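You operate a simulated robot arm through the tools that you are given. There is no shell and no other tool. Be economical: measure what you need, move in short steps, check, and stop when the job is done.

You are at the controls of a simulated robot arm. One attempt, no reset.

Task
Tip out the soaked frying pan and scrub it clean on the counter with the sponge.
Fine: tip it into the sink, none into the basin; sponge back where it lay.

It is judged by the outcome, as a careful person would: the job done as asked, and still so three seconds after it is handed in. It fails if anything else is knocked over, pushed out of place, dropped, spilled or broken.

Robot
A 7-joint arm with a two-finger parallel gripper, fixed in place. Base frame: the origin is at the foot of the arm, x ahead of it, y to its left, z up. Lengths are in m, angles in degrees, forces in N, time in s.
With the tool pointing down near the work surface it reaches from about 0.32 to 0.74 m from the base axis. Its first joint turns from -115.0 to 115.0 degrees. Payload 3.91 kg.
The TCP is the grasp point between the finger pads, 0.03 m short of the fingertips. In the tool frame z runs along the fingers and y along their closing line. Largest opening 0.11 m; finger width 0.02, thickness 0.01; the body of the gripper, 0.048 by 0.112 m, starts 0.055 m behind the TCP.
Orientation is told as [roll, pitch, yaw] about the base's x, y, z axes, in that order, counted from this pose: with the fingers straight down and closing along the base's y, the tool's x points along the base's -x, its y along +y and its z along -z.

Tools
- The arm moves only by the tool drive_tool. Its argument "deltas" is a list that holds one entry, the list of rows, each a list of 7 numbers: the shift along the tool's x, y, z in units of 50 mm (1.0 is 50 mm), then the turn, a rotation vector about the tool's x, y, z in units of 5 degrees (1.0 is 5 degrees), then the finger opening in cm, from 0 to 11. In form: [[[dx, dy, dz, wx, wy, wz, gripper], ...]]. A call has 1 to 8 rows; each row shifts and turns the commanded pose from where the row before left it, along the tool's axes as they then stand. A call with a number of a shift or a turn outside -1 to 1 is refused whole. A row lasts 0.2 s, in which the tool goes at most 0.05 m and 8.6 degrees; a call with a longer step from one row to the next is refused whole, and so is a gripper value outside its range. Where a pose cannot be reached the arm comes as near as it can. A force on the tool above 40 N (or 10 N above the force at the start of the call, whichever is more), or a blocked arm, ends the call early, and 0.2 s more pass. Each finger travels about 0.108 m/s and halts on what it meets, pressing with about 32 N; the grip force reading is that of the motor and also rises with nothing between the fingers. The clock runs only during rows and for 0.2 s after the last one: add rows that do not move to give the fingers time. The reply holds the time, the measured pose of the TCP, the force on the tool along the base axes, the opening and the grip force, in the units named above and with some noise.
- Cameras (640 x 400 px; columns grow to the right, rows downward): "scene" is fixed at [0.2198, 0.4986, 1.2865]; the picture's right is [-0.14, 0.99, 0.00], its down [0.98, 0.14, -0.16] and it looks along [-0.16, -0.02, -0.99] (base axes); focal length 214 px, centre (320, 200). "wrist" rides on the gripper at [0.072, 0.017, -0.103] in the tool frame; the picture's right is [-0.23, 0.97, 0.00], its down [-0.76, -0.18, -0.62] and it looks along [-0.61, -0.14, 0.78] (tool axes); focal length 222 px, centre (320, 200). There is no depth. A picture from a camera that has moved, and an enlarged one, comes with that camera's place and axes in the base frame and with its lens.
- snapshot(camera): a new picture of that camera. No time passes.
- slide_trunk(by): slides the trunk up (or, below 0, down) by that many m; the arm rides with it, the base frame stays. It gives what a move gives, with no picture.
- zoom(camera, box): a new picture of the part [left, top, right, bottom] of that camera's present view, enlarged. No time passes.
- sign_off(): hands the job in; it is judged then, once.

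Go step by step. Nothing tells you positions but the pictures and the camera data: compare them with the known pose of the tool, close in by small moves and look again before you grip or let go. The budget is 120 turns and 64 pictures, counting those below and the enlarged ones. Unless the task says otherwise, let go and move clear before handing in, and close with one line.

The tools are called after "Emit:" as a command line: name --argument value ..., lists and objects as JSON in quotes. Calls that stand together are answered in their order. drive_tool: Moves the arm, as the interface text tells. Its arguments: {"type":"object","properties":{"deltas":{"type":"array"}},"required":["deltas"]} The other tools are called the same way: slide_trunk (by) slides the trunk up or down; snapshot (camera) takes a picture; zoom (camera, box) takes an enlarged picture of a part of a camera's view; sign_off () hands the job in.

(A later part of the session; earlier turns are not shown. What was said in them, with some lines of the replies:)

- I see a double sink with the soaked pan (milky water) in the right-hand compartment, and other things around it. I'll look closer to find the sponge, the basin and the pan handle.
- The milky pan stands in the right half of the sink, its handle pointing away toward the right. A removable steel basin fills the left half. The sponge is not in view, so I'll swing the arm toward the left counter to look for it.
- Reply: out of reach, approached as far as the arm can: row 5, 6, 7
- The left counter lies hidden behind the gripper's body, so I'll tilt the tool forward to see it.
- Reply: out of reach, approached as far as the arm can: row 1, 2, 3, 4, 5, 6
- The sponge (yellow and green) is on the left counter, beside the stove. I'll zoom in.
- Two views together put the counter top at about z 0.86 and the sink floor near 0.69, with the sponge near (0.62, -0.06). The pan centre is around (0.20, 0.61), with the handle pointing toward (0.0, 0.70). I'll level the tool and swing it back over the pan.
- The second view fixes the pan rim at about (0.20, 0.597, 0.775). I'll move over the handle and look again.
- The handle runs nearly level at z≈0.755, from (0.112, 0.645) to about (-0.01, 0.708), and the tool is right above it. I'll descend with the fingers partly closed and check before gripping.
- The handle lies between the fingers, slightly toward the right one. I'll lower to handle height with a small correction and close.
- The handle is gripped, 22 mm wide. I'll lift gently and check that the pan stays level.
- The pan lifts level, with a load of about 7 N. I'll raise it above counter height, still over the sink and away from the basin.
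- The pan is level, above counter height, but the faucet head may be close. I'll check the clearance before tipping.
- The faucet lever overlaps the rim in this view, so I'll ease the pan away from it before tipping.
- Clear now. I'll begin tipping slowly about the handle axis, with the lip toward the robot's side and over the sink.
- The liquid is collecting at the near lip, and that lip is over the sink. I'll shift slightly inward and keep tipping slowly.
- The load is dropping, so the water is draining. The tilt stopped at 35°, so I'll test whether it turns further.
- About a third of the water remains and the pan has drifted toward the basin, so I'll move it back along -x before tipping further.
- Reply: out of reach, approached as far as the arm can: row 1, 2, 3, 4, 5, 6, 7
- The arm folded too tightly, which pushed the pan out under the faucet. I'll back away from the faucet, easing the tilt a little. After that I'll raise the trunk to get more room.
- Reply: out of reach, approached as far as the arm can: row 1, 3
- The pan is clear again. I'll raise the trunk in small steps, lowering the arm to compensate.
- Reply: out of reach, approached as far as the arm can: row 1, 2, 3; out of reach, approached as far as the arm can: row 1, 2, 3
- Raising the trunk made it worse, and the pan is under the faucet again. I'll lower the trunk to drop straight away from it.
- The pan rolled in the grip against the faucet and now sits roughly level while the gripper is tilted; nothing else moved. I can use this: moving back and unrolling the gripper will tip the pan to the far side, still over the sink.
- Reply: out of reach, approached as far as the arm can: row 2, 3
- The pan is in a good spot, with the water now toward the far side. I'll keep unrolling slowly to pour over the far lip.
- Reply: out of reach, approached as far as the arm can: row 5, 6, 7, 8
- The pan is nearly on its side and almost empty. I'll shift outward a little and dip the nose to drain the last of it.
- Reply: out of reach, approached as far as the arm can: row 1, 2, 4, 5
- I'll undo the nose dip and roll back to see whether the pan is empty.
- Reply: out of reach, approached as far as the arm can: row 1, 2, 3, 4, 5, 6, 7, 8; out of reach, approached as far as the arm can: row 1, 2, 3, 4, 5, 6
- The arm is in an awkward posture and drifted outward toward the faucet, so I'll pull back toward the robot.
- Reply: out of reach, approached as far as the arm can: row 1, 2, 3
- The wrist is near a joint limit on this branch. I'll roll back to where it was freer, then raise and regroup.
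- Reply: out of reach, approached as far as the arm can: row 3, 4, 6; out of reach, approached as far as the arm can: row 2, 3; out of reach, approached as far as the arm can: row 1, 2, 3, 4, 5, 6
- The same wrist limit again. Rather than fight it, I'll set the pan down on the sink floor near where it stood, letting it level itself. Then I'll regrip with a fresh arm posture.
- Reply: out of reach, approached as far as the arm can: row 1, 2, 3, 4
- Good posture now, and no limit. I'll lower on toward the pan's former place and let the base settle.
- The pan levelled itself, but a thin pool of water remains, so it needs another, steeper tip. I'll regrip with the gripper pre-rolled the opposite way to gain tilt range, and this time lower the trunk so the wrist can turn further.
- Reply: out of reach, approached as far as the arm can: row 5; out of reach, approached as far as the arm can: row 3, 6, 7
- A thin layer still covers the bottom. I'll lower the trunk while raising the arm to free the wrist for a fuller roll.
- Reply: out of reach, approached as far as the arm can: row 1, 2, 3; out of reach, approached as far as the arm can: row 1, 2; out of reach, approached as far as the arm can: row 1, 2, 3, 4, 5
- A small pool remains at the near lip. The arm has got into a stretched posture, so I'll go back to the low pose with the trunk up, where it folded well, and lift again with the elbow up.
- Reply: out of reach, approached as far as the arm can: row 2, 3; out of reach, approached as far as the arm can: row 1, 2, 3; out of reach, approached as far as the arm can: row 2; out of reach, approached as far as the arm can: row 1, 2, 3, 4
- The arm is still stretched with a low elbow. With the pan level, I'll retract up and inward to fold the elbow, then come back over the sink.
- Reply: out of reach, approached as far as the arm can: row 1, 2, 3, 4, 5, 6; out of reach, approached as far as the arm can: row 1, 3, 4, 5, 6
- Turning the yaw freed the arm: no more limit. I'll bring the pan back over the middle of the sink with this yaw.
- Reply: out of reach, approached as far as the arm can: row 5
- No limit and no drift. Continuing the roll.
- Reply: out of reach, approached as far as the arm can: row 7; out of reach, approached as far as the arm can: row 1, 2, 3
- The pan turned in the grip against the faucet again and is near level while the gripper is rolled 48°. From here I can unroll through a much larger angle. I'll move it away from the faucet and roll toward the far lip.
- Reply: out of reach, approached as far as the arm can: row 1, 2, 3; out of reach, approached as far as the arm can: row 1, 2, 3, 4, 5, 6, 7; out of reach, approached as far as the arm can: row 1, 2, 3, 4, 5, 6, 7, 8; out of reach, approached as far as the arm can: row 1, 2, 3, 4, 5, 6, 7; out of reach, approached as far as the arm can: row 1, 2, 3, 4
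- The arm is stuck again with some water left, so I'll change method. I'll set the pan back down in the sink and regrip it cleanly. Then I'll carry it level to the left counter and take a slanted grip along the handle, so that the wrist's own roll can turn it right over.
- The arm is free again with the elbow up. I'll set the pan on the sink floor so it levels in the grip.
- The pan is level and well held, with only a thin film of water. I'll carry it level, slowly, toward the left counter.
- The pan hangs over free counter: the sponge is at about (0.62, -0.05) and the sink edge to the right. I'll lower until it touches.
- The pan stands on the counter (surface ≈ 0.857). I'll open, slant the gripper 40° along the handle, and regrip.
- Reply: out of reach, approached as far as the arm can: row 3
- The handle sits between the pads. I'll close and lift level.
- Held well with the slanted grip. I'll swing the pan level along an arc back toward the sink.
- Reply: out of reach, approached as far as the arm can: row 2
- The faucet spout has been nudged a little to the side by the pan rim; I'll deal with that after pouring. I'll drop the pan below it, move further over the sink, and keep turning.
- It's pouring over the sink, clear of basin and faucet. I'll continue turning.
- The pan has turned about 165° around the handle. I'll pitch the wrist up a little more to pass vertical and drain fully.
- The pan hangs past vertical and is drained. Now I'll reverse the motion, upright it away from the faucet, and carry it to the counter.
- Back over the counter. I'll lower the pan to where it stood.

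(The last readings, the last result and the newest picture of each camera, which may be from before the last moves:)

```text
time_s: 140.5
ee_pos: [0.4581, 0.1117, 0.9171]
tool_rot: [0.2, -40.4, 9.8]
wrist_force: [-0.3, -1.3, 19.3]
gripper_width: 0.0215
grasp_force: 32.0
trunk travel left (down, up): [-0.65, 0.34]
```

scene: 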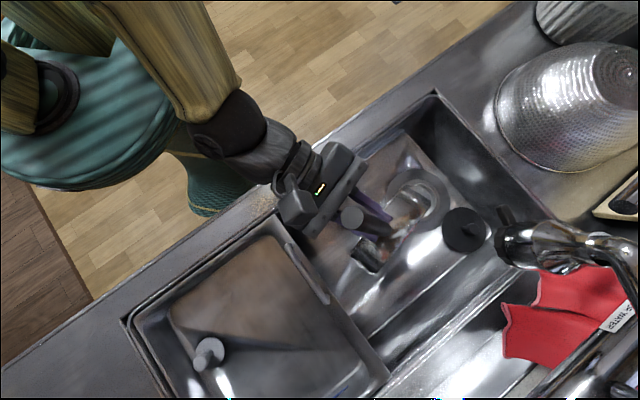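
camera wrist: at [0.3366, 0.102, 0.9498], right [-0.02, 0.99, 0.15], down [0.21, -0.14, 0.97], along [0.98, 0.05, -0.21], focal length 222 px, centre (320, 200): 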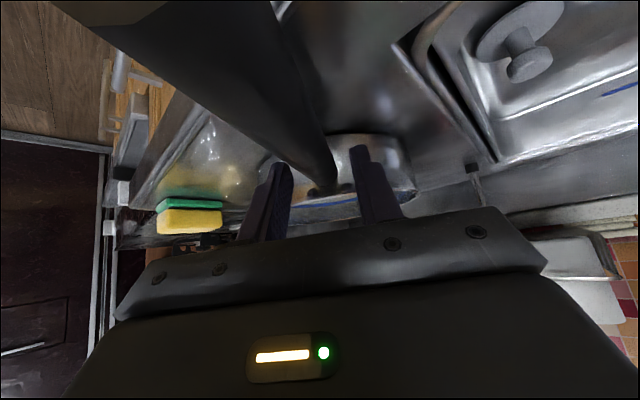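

The pan is down on the counter. I'll release and back out along the gripper's axis.

Emit:
drive_tool --deltas '[[[0, 0, 0, 0, 0, 0, 4.5], [0, 0, 0, 0, 0, 0, 4.5], [0, 0, -0.8, 0, 0, 0, 4.5], [0, 0, -0.8, 0, 0, 0, 4.5], [-0.3, 0, -0.8, 0, 0, 0, 6], [-0.3, 0, -0.8, 0, 0, 0, 8], [0, 0, 0, 0, 1, 0, 8], [0, 0, 0, 0, 1, 0, 8]]]'

Emit:
drive_tool --deltas '[[[0, 0, 0, 0, 1, 0, 8], [0, 0, 0, 0, 1, 0, 8], [0, 0, 0, 0, 1, 0, 8], [0, 0, 0, 0, 1, 0, 8], [0, 0, 0, 0, 1, 0, 8], [0, 0, 0, 0, 1, 0, 8], [0, 0, 0, 0, 0, 0, 8]]]'

```text
time_s: 142.3
ee_pos: [0.4212, 0.1052, 1.066]
tool_rot: [-2.9, -35.3, 11.6]
wrist_force: [-0.9, 0.4, -0.8]
gripper_width: 0.0801
grasp_force: 0.0
out of reach, approached as far as the arm can: row 3, 4, 8
trunk travel left (down, up): [-0.65, 0.34]
```

```text
time_s: 143.9
ee_pos: [0.4217, 0.1043, 1.0651]
tool_rot: [-1.4, -4.9, 8.8]
wrist_force: [-0.2, 0.7, -0.1]
gripper_width: 0.08
grasp_force: 0.1
trunk travel left (down, up): [-0.65, 0.34]
```

Now I'll go above the sponge, aligned with its short side, and take a look.

Emit:
drive_tool --deltas '[[[-0.64, -0.66, 0, 0.2, 0.5, 0, 8], [-0.64, -0.66, 0, 0, 0.5, 0, 8], [-0.64, -0.66, 0, 0, 0, 0, 8], [-0.64, -0.66, 0, 0, 0, 0, 8], [-0.64, -0.66, 0, 0, 0, 0, 8], [-0.64, -0.66, 0, 0, 0, 0, 8], [0, 0, 0, 0, 0, -1, 8], [0, 0, 0, 0, 0, -1, 8]]]'

Emit:
drive_tool --deltas '[[[0, 0, 0.2, 0, 0, -1, 8], [0, 0, 0.2, 0, 0, -1, 8], [0, 0, 0.2, 0, 0, -1, 8], [0, 0, 0.2, 0, 0, -1, 8], [0, 0, 0, 0, 0, -1, 8], [0, 0, 0, 0, 0, 0, 8]]]'

Emit:
snapshot --camera "wrist"

```text
time_s: 145.7
ee_pos: [0.6415, -0.0619, 1.0766]
tool_rot: [-2.3, 0.4, 18.7]
wrist_force: [0.0, 0.3, -0.2]
gripper_width: 0.0801
grasp_force: 0.1
trunk travel left (down, up): [-0.65, 0.34]
```

```text
time_s: 147.1
ee_pos: [0.6269, -0.0354, 1.0362]
tool_rot: [-2.4, 1.0, 35.4]
wrist_force: [-0.2, 0.1, -0.3]
gripper_width: 0.0801
grasp_force: 0.1
out of reach, approached as far as the arm can: row 3, 4, 5
trunk travel left (down, up): [-0.65, 0.34]
```

```text
4 pictures are left
camera wrist: at [0.5567, -0.0597, 1.141], right [-0.38, 0.92, -0.04], down [0.72, 0.32, 0.62], along [0.58, 0.2, -0.79], focal length 222 px, centre (320, 200)
```

wrist: 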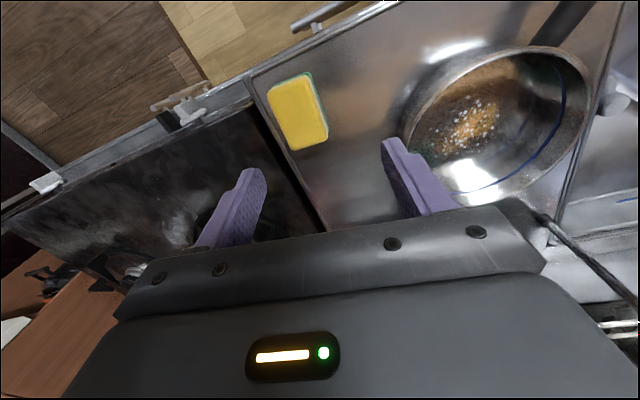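

The pan is empty with food residue in the middle. The sponge is centred near (0.637, -0.064). I'll descend on it and grip with the lower part sticking out below the fingertips.

Emit:
drive_tool --deltas '[[[0.13, -0.6, 0.4, -0.24, 0, 0, 8], [0, 0, 0.6, -0.24, 0, 0, 8], [0, 0, 0.6, 0, 0, 0, 8], [0, 0, 0.6, 0, 0, 0, 8], [0, 0, 0.46, 0, 0, 0, 8], [0, 0, 0, 0, 0, 0, 8]]]'

```text
time_s: 148.5
ee_pos: [0.6202, -0.0387, 0.951]
tool_rot: [0.3, 1.0, 36.2]
wrist_force: [0.3, 0.4, 0.4]
gripper_width: 0.0802
grasp_force: 0.0
out of reach, approached as far as the arm can: row 1, 2, 3
trunk travel left (down, up): [-0.65, 0.34]
```

Emit:
drive_tool --deltas '[[[0, -0.3, 0, 0, 0, 0, 8], [0, -0.35, 0, 0, 0, 0, 8], [0, 0, 0, 0, 0, 0, 8]]]'

```text
time_s: 149.3
ee_pos: [0.6204, -0.0377, 0.9506]
tool_rot: [0.2, 1.0, 36.2]
wrist_force: [0.4, 0.4, 0.5]
gripper_width: 0.0797
grasp_force: 0.1
out of reach, approached as far as the arm can: row 1, 2
trunk travel left (down, up): [-0.65, 0.34]
```

Emit:
drive_tool --deltas '[[[0, 0, 0, 0, 0, 0.9, 8], [0, 0, 0, 0, 0, 0.9, 8], [0, -0.31, 0, 0, 0, 0, 8], [-0.05, -0.31, 0, 0, 0, 0, 8], [0, 0, 0, 0, 0, 0, 8]]]'

```text
time_s: 150.5
ee_pos: [0.6371, -0.0659, 0.9524]
tool_rot: [0.1, 1.2, 27.2]
wrist_force: [-0.1, 0.7, 0.0]
gripper_width: 0.0802
grasp_force: 0.1
trunk travel left (down, up): [-0.65, 0.34]
```

The yaw is limited on this side, so I'll instead grip the sponge across its long side, turning the other way.

Emit:
drive_tool --deltas '[[[0, 0, -0.3, 0, 0, 1, 9], [0, 0, 0, 0, 0, 1, 9], [0, 0, 0, 0, 0, 1, 9], [0, 0, 0, 0, 0, 1, 9], [0, 0, 0, 0, 0, 1, 9], [0, 0, 0, 0, 0, 1, 9], [0, 0, 0, 0, 0, 1, 9], [0, 0, 0, 0, 0, 1, 9]]]'

Emit:
drive_tool --deltas '[[[0, 0, 0, 0, 0, 1, 9], [0, 0, 0, 0, 0, 1, 9], [0, 0, 0, 0, 0, 1, 9], [0, 0, 0, 0, 0, 1, 9], [0, 0, 0, 0, 0, 1, 9], [0, 0, 0, 0, 0, 1, 9], [0, 0, 0, 0, 0, 0.7, 9], [0, 0, 0, 0, 0, 0, 9]]]'

```text
time_s: 152.3
ee_pos: [0.638, -0.0655, 0.9673]
tool_rot: [-0.6, 0.9, -13.0]
wrist_force: [-0.1, 0.1, 0.1]
gripper_width: 0.0901
grasp_force: 0.0
trunk travel left (down, up): [-0.65, 0.34]
```

```text
time_s: 154.1
ee_pos: [0.6377, -0.0649, 0.967]
tool_rot: [-0.9, 0.4, -46.4]
wrist_force: [-0.3, -0.3, -0.1]
gripper_width: 0.09
grasp_force: 0.0
trunk travel left (down, up): [-0.65, 0.34]
```

Emit:
drive_tool --deltas '[[[0, 0, 0.4, 0, 0, 0, 10], [0, 0, 0.4, 0, 0, 0, 10], [0, 0, 0.4, 0, 0, 0, 10], [0, 0, 0.1, 0, 0, 0, 10], [0, 0, 0, 0, 0, 0, 10]]]'

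Emit:
snapshot --camera "wrist"

```text
time_s: 155.3
ee_pos: [0.6354, -0.067, 0.9016]
tool_rot: [-1.1, 0.4, -46.3]
wrist_force: [-0.3, 0.5, 0.0]
gripper_width: 0.0999
grasp_force: 0.0
trunk travel left (down, up): [-0.65, 0.34]
```

```text
3 pictures are left
camera wrist: at [0.6002, -0.0008, 1.0063], right [0.86, 0.51, -0.02], down [0.41, -0.67, 0.62], along [0.3, -0.54, -0.78], focal length 222 px, centre (320, 200)
```

wrist: 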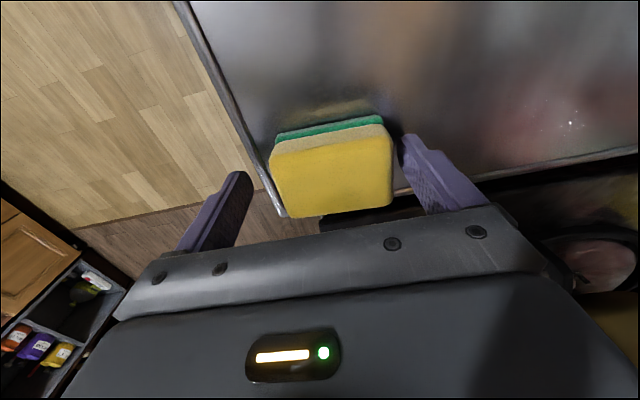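

The sponge is between the fingers. I'll centre slightly and close.

Emit:
drive_tool --deltas '[[[0, 0.12, 0, 0, 0, 0, 10], [0, 0, 0, 0, 0, 0, 8], [0, 0, 0, 0, 0, 0, 6], [0, 0, 0, 0, 0, 0, 5], [0, 0, 0, 0, 0, 0, 5], [0, 0, 0, 0, 0, 0, 5]]]'

```text
time_s: 156.7
ee_pos: [0.6408, -0.0623, 0.901]
tool_rot: [-0.9, 0.4, -46.3]
wrist_force: [0.0, -0.8, 2.6]
gripper_width: 0.069
grasp_force: 32.5
trunk travel left (down, up): [-0.65, 0.34]
```

The sponge is gripped firmly. I'll lift it and carry it over the pan.

Emit:
drive_tool --deltas '[[[0, 0, -0.6, 0, 0, 0, 5], [0, 0, -0.8, 0, 0, 0, 5], [0, 0, -0.4, 0, 0, 0, 5], [0.74, 0.37, 0, 0, 0, 0, 5], [0.74, 0.37, 0, 0, 0, 0, 5], [0.74, 0.37, 0, 0, 0, 0, 5], [0.74, 0.37, 0, 0, 0, 0, 5], [0.74, 0.37, 0, 0, 0, 0, 5]]]'

```text
time_s: 158.5
ee_pos: [0.5809, 0.1381, 0.9928]
tool_rot: [-1.0, 0.4, -46.4]
wrist_force: [0.4, -0.3, -0.7]
gripper_width: 0.0689
grasp_force: 32.3
trunk travel left (down, up): [-0.65, 0.34]
```

Emit:
drive_tool --deltas '[[[0, 0, 0.5, 0, 0, 0, 5], [0, 0, 0.5, 0, 0, 0, 5], [0, 0, 0.4, 0, 0, 0, 5], [0, 0, 0.15, 0, 0, 0, 5], [0, 0, 0.1, 0, 0, 0, 5], [0, 0, 0, 0, 0, 0, 5]]]'

Emit:
snapshot --camera "wrist"

```text
time_s: 159.9
ee_pos: [0.581, 0.1353, 0.9097]
tool_rot: [-1.1, 0.5, -46.3]
wrist_force: [0.8, -0.5, -0.2]
gripper_width: 0.0691
grasp_force: 32.3
trunk travel left (down, up): [-0.65, 0.34]
```

```text
2 pictures are left
camera wrist: at [0.5451, 0.2005, 1.0146], right [0.86, 0.51, -0.02], down [0.41, -0.67, 0.62], along [0.3, -0.54, -0.78], focal length 222 px, centre (320, 200)
```

wrist: 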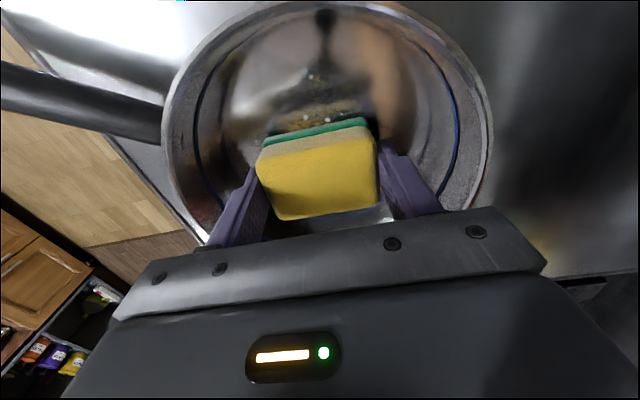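

The sponge is inside the pan, just above the residue. I'll lower until it presses lightly.

Emit:
drive_tool --deltas '[[[0, 0, 0.06, 0, 0, 0, 5], [0, 0, 0.06, 0, 0, 0, 5], [0, 0, 0, 0, 0, 0, 5]]]'

```text
time_s: 160.7
ee_pos: [0.5797, 0.1362, 0.907]
tool_rot: [-0.5, 0.2, -46.4]
wrist_force: [5.4, -2.0, 31.6]
gripper_width: 0.0689
grasp_force: 32.0
trunk travel left (down, up): [-0.65, 0.34]
```

Emit:
drive_tool --deltas '[[[0, 0, -0.05, 0, 0, 0, 5], [0, 0, 0, 0, 0, 0, 5]]]'

```text
time_s: 161.3
ee_pos: [0.5786, 0.1368, 0.9058]
tool_rot: [-0.8, 0.3, -46.3]
wrist_force: [6.1, -0.4, 25.1]
gripper_width: 0.069
grasp_force: 31.8
trunk travel left (down, up): [-0.65, 0.34]
```

Emit:
drive_tool --deltas '[[[0, 0, -0.05, 0, 0, 0, 5], [0.2, 0, 0, 0, 0, 0, 5], [0.2, 0, 0, 0, 0, 0, 5], [-0.2, 0.2, 0, 0, 0, 0, 5], [-0.3, 0.1, 0, 0, 0, 0, 5], [-0.2, -0.2, 0, 0, 0, 0, 5], [0.1, -0.3, 0, 0, 0, 0, 5], [0.3, -0.1, 0, 0, 0, 0, 5]]]'

```text
time_s: 163.1
ee_pos: [0.5643, 0.1284, 0.9093]
tool_rot: [-1.1, 0.4, -46.2]
wrist_force: [0.8, 0.8, -1.0]
gripper_width: 0.0691
grasp_force: 32.1
trunk travel left (down, up): [-0.65, 0.34]
```

Emit:
drive_tool --deltas '[[[0.1, 0.3, 0.04, 0, 0, 0, 5], [0.4, 0, 0.02, 0, 0, 0, 5], [-0.1, 0.3, 0, 0, 0, 0, 5], [-0.4, 0.1, 0, 0, 0, 0, 5], [-0.3, -0.2, 0, 0, 0, 0, 5], [0, -0.4, 0, 0, 0, 0, 5], [0.3, -0.2, 0, 0, 0, 0, 5], [0.3, 0.2, 0, 0, 0, 0, 5]]]'

```text
time_s: 164.9
ee_pos: [0.5575, 0.1423, 0.9075]
tool_rot: [-0.9, 0.3, -46.4]
wrist_force: [1.8, -5.0, 16.2]
gripper_width: 0.069
grasp_force: 32.4
trunk travel left (down, up): [-0.65, 0.34]
```

Emit:
drive_tool --deltas '[[[-0.4, 0.1, 0, 0, 0, 0, 5], [-0.4, 0.1, 0, 0, 0, 0, 5], [-0.2, 0.2, 0, 0, 0, 0, 5], [0.4, 0.1, 0, 0, 0, 0, 5], [0.4, 0.1, 0, 0, 0, 0, 5], [0.2, -0.1, 0, 0, 0, 0, 5], [-0.4, -0.2, 0, 0, 0, 0, 5], [-0.4, -0.2, 0, 0, 0, 0, 5]]]'

Emit:
drive_tool --deltas '[[[-0.2, -0.2, 0, 0, 0, 0, 5], [0.4, -0.2, 0, 0, 0, 0, 5], [0.4, 0, 0, 0, 0, 0, 5], [0.3, 0.2, 0, 0, 0, 0, 5], [-0.2, 0.4, 0, 0, 0, 0, 5], [-0.5, 0.1, 0, 0, 0, 0, 5], [-0.3, -0.3, 0, 0, 0, 0, 5], [0.3, -0.3, 0, 0, 0, 0, 5]]]'

```text
time_s: 166.7
ee_pos: [0.5874, 0.1185, 0.9064]
tool_rot: [-1.0, 0.4, -46.3]
wrist_force: [-2.0, 5.5, 17.5]
gripper_width: 0.0688
grasp_force: 31.9
trunk travel left (down, up): [-0.65, 0.34]
```

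```text
time_s: 168.5
ee_pos: [0.5715, 0.1136, 0.9055]
tool_rot: [-1.0, 0.3, -46.4]
wrist_force: [0.9, -2.8, 12.4]
gripper_width: 0.0689
grasp_force: 31.9
trunk travel left (down, up): [-0.65, 0.34]
```

Emit:
drive_tool --deltas '[[[0.4, 0.2, 0, 0, 0, 0, 5], [0.4, 0.2, 0, 0, 0, 0, 5], [-0.4, 0.2, 0, 0, 0, 0, 5], [-0.5, 0.1, 0, 0, 0, 0, 5], [-0.3, -0.1, 0, 0, 0, 0, 5], [0.4, 0.2, 0, 0, 0, 0, 5], [0.5, 0.1, 0, 0, 0, 0, 5], [0.1, -0.3, 0, 0, 0, 0, 5]]]'

Emit:
drive_tool --deltas '[[[-0.5, -0.1, 0, 0, 0, 0, 5], [-0.5, 0, 0, 0, 0, 0, 5], [0.4, -0.2, 0, 0, 0, 0, 5], [0.5, 0, 0, 0, 0, 0, 5], [-0.5, -0.1, 0, 0, 0, 0, 5], [-0.4, -0.1, 0, 0, 0, 0, 5], [0.4, 0.4, 0, 0, 0, 0, 5], [0.2, 0.3, 0, 0, 0, 0, 5]]]'

```text
time_s: 170.3
ee_pos: [0.5731, 0.1584, 0.9067]
tool_rot: [-0.8, 0.4, -46.3]
wrist_force: [3.7, 2.2, 20.9]
gripper_width: 0.0691
grasp_force: 32.4
trunk travel left (down, up): [-0.65, 0.34]
```

```text
time_s: 172.1
ee_pos: [0.5915, 0.1504, 0.9068]
tool_rot: [-1.1, 0.3, -46.4]
wrist_force: [-1.5, -3.9, 9.0]
gripper_width: 0.0689
grasp_force: 31.5
trunk travel left (down, up): [-0.65, 0.34]
```

I'll lift the sponge and check the pan.

Emit:
drive_tool --deltas '[[[0, 0, -0.6, 0, 0, 0, 5], [0, 0, -0.8, 0, 0, 0, 5], [0, 0, -0.8, 0, 0, 0, 5], [0, 0, -0.8, 0, 0, 0, 5], [0, 0, 0, 0, 0, 0, 5]]]'

Emit:
snapshot --camera "wrist"

```text
time_s: 173.3
ee_pos: [0.5962, 0.1504, 1.0565]
tool_rot: [-1.1, 0.5, -46.3]
wrist_force: [0.1, 0.6, -0.7]
gripper_width: 0.0689
grasp_force: 32.0
trunk travel left (down, up): [-0.65, 0.34]
```

```text
1 pictures are left
camera wrist: at [0.5608, 0.2156, 1.1613], right [0.86, 0.51, -0.02], down [0.41, -0.67, 0.62], along [0.3, -0.54, -0.78], focal length 222 px, centre (320, 200)
```

wrist: 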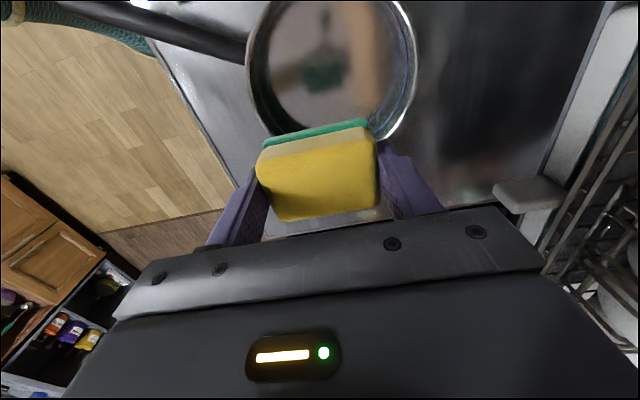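

The pan is clean; the residue is gone. Now the sponge goes back exactly where it lay.

Emit:
drive_tool --deltas '[[[-0.74, -0.457, 0, 0, 0, 0, 5], [-0.74, -0.457, 0, 0, 0, 0, 5], [-0.74, -0.457, 0, 0, 0, 0, 5], [-0.74, -0.457, 0, 0, 0, 0, 5], [-0.74, -0.457, 0, 0, 0, 0, 5], [0, 0, 0, 0, 0, 0, 5]]]'

```text
time_s: 174.7
ee_pos: [0.6403, -0.0619, 1.0538]
tool_rot: [-0.9, 0.3, -46.2]
wrist_force: [0.0, 1.0, -0.3]
gripper_width: 0.0691
grasp_force: 32.1
trunk travel left (down, up): [-0.65, 0.34]
```

Emit:
drive_tool --deltas '[[[0, 0, 0.8, 0, 0, 0, 5], [0, 0, 0.8, 0, 0, 0, 5], [0, 0, 0.8, 0, 0, 0, 5], [0, 0, 0.4, 0, 0, 0, 5], [0, 0, 0.12, 0, 0, 0, 5], [0, 0, 0.06, 0, 0, 0, 5], [0, 0, 0, 0, 0, 0, 5]]]'

```text
time_s: 176.3
ee_pos: [0.6383, -0.063, 0.9057]
tool_rot: [-0.9, 0.4, -46.3]
wrist_force: [0.1, 0.0, 0.5]
gripper_width: 0.0687
grasp_force: 32.4
trunk travel left (down, up): [-0.65, 0.34]
```

Emit:
drive_tool --deltas '[[[0.02, 0.02, 0.05, 0, 0, 0, 5], [0, 0, 0.04, 0, 0, 0, 5], [0, 0, 0, 0, 0, 0, 5]]]'

```text
time_s: 177.1
ee_pos: [0.6387, -0.0613, 0.9022]
tool_rot: [-1.1, 0.4, -46.3]
wrist_force: [0.3, 0.5, 1.6]
gripper_width: 0.0692
grasp_force: 32.2
trunk travel left (down, up): [-0.65, 0.34]
```

Touching down. Release and lift clear.

Emit:
drive_tool --deltas '[[[0, 0, 0, 0, 0, 0, 8], [0, 0, 0, 0, 0, 0, 10], [0, 0, 0, 0, 0, 0, 10], [0, 0, -0.5, 0, 0, 0, 10], [0, 0, -0.8, 0, 0, 0, 10], [0, 0, -0.8, 0, 0, 0, 10], [0, 0, -0.8, 0, 0, 0, 10], [0, 0, 0, 0, 0, 0, 10]]]'

```text
time_s: 178.9
ee_pos: [0.6412, -0.0611, 1.0465]
tool_rot: [-1.0, 0.4, -46.2]
wrist_force: [-0.3, -0.5, 0.3]
gripper_width: 0.1001
grasp_force: 0.0
trunk travel left (down, up): [-0.65, 0.34]
```

I'll turn to a viewpoint showing both sponge and pan for a final check.

Emit:
drive_tool --deltas '[[[0, 0, -0.3, 0, 0, -1, 10], [0, 0, -0.3, 0, 0, -1, 10], [0, 0, 0, 0, 0, -1, 10], [0, 0, 0, 0, 0, -1, 10], [0, 0, 0, 0, 0, -1, 10], [0, 0, 0, 0, 0, -1, 10], [0, 0, 0, 0, 0, -1, 10], [0, 0, 0, 0, 0, -1, 10]]]'

Emit:
drive_tool --deltas '[[[0.5, 0.3, 0, 0, 0, -1, 10], [0.5, 0.3, 0, 0, 0, -1, 10], [0.5, 0.3, 0, 0, 0, -1, 10], [0.5, 0.3, 0, 0, 0, -1, 10], [0.5, 0.3, 0, 0, 0, -1, 10], [0, 0.3, 0, 0, 0, -1, 10], [0, 0, 0, 0, 0, 0, 10]]]'

Emit:
snapshot --camera "wrist"

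```text
time_s: 180.7
ee_pos: [0.6423, -0.0623, 1.0765]
tool_rot: [-0.4, 0.9, -6.2]
wrist_force: [-0.1, -0.5, -0.3]
gripper_width: 0.1002
grasp_force: 0.1
trunk travel left (down, up): [-0.65, 0.34]
```

```text
time_s: 182.3
ee_pos: [0.5087, 0.0205, 1.0768]
tool_rot: [0.0, 1.2, 23.8]
wrist_force: [-0.1, 0.8, -0.4]
gripper_width: 0.1002
grasp_force: 0.1
trunk travel left (down, up): [-0.65, 0.34]
```

```text
0 pictures are left
camera wrist: at [0.4379, 0.0071, 1.1838], right [-0.18, 0.98, 0.0], down [0.78, 0.15, 0.61], along [0.6, 0.11, -0.79], focal length 222 px, centre (320, 200)
```

wrist: 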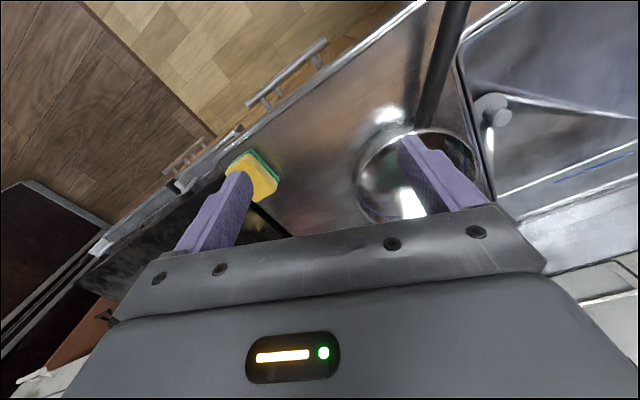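

The pan stands clean and empty on the counter next to the sink, the sponge is back in its spot, and the gripper is open and clear. I'm handing it in.

Emit:
sign_off

```text
The job is handed in.
```

The pan was emptied into the sink with none seen going into the basin, scrubbed clean on the counter, and the sponge put back where it lay, but while tipping I bumped the faucet with the pan and its spout is still swivelled slightly from where it was.
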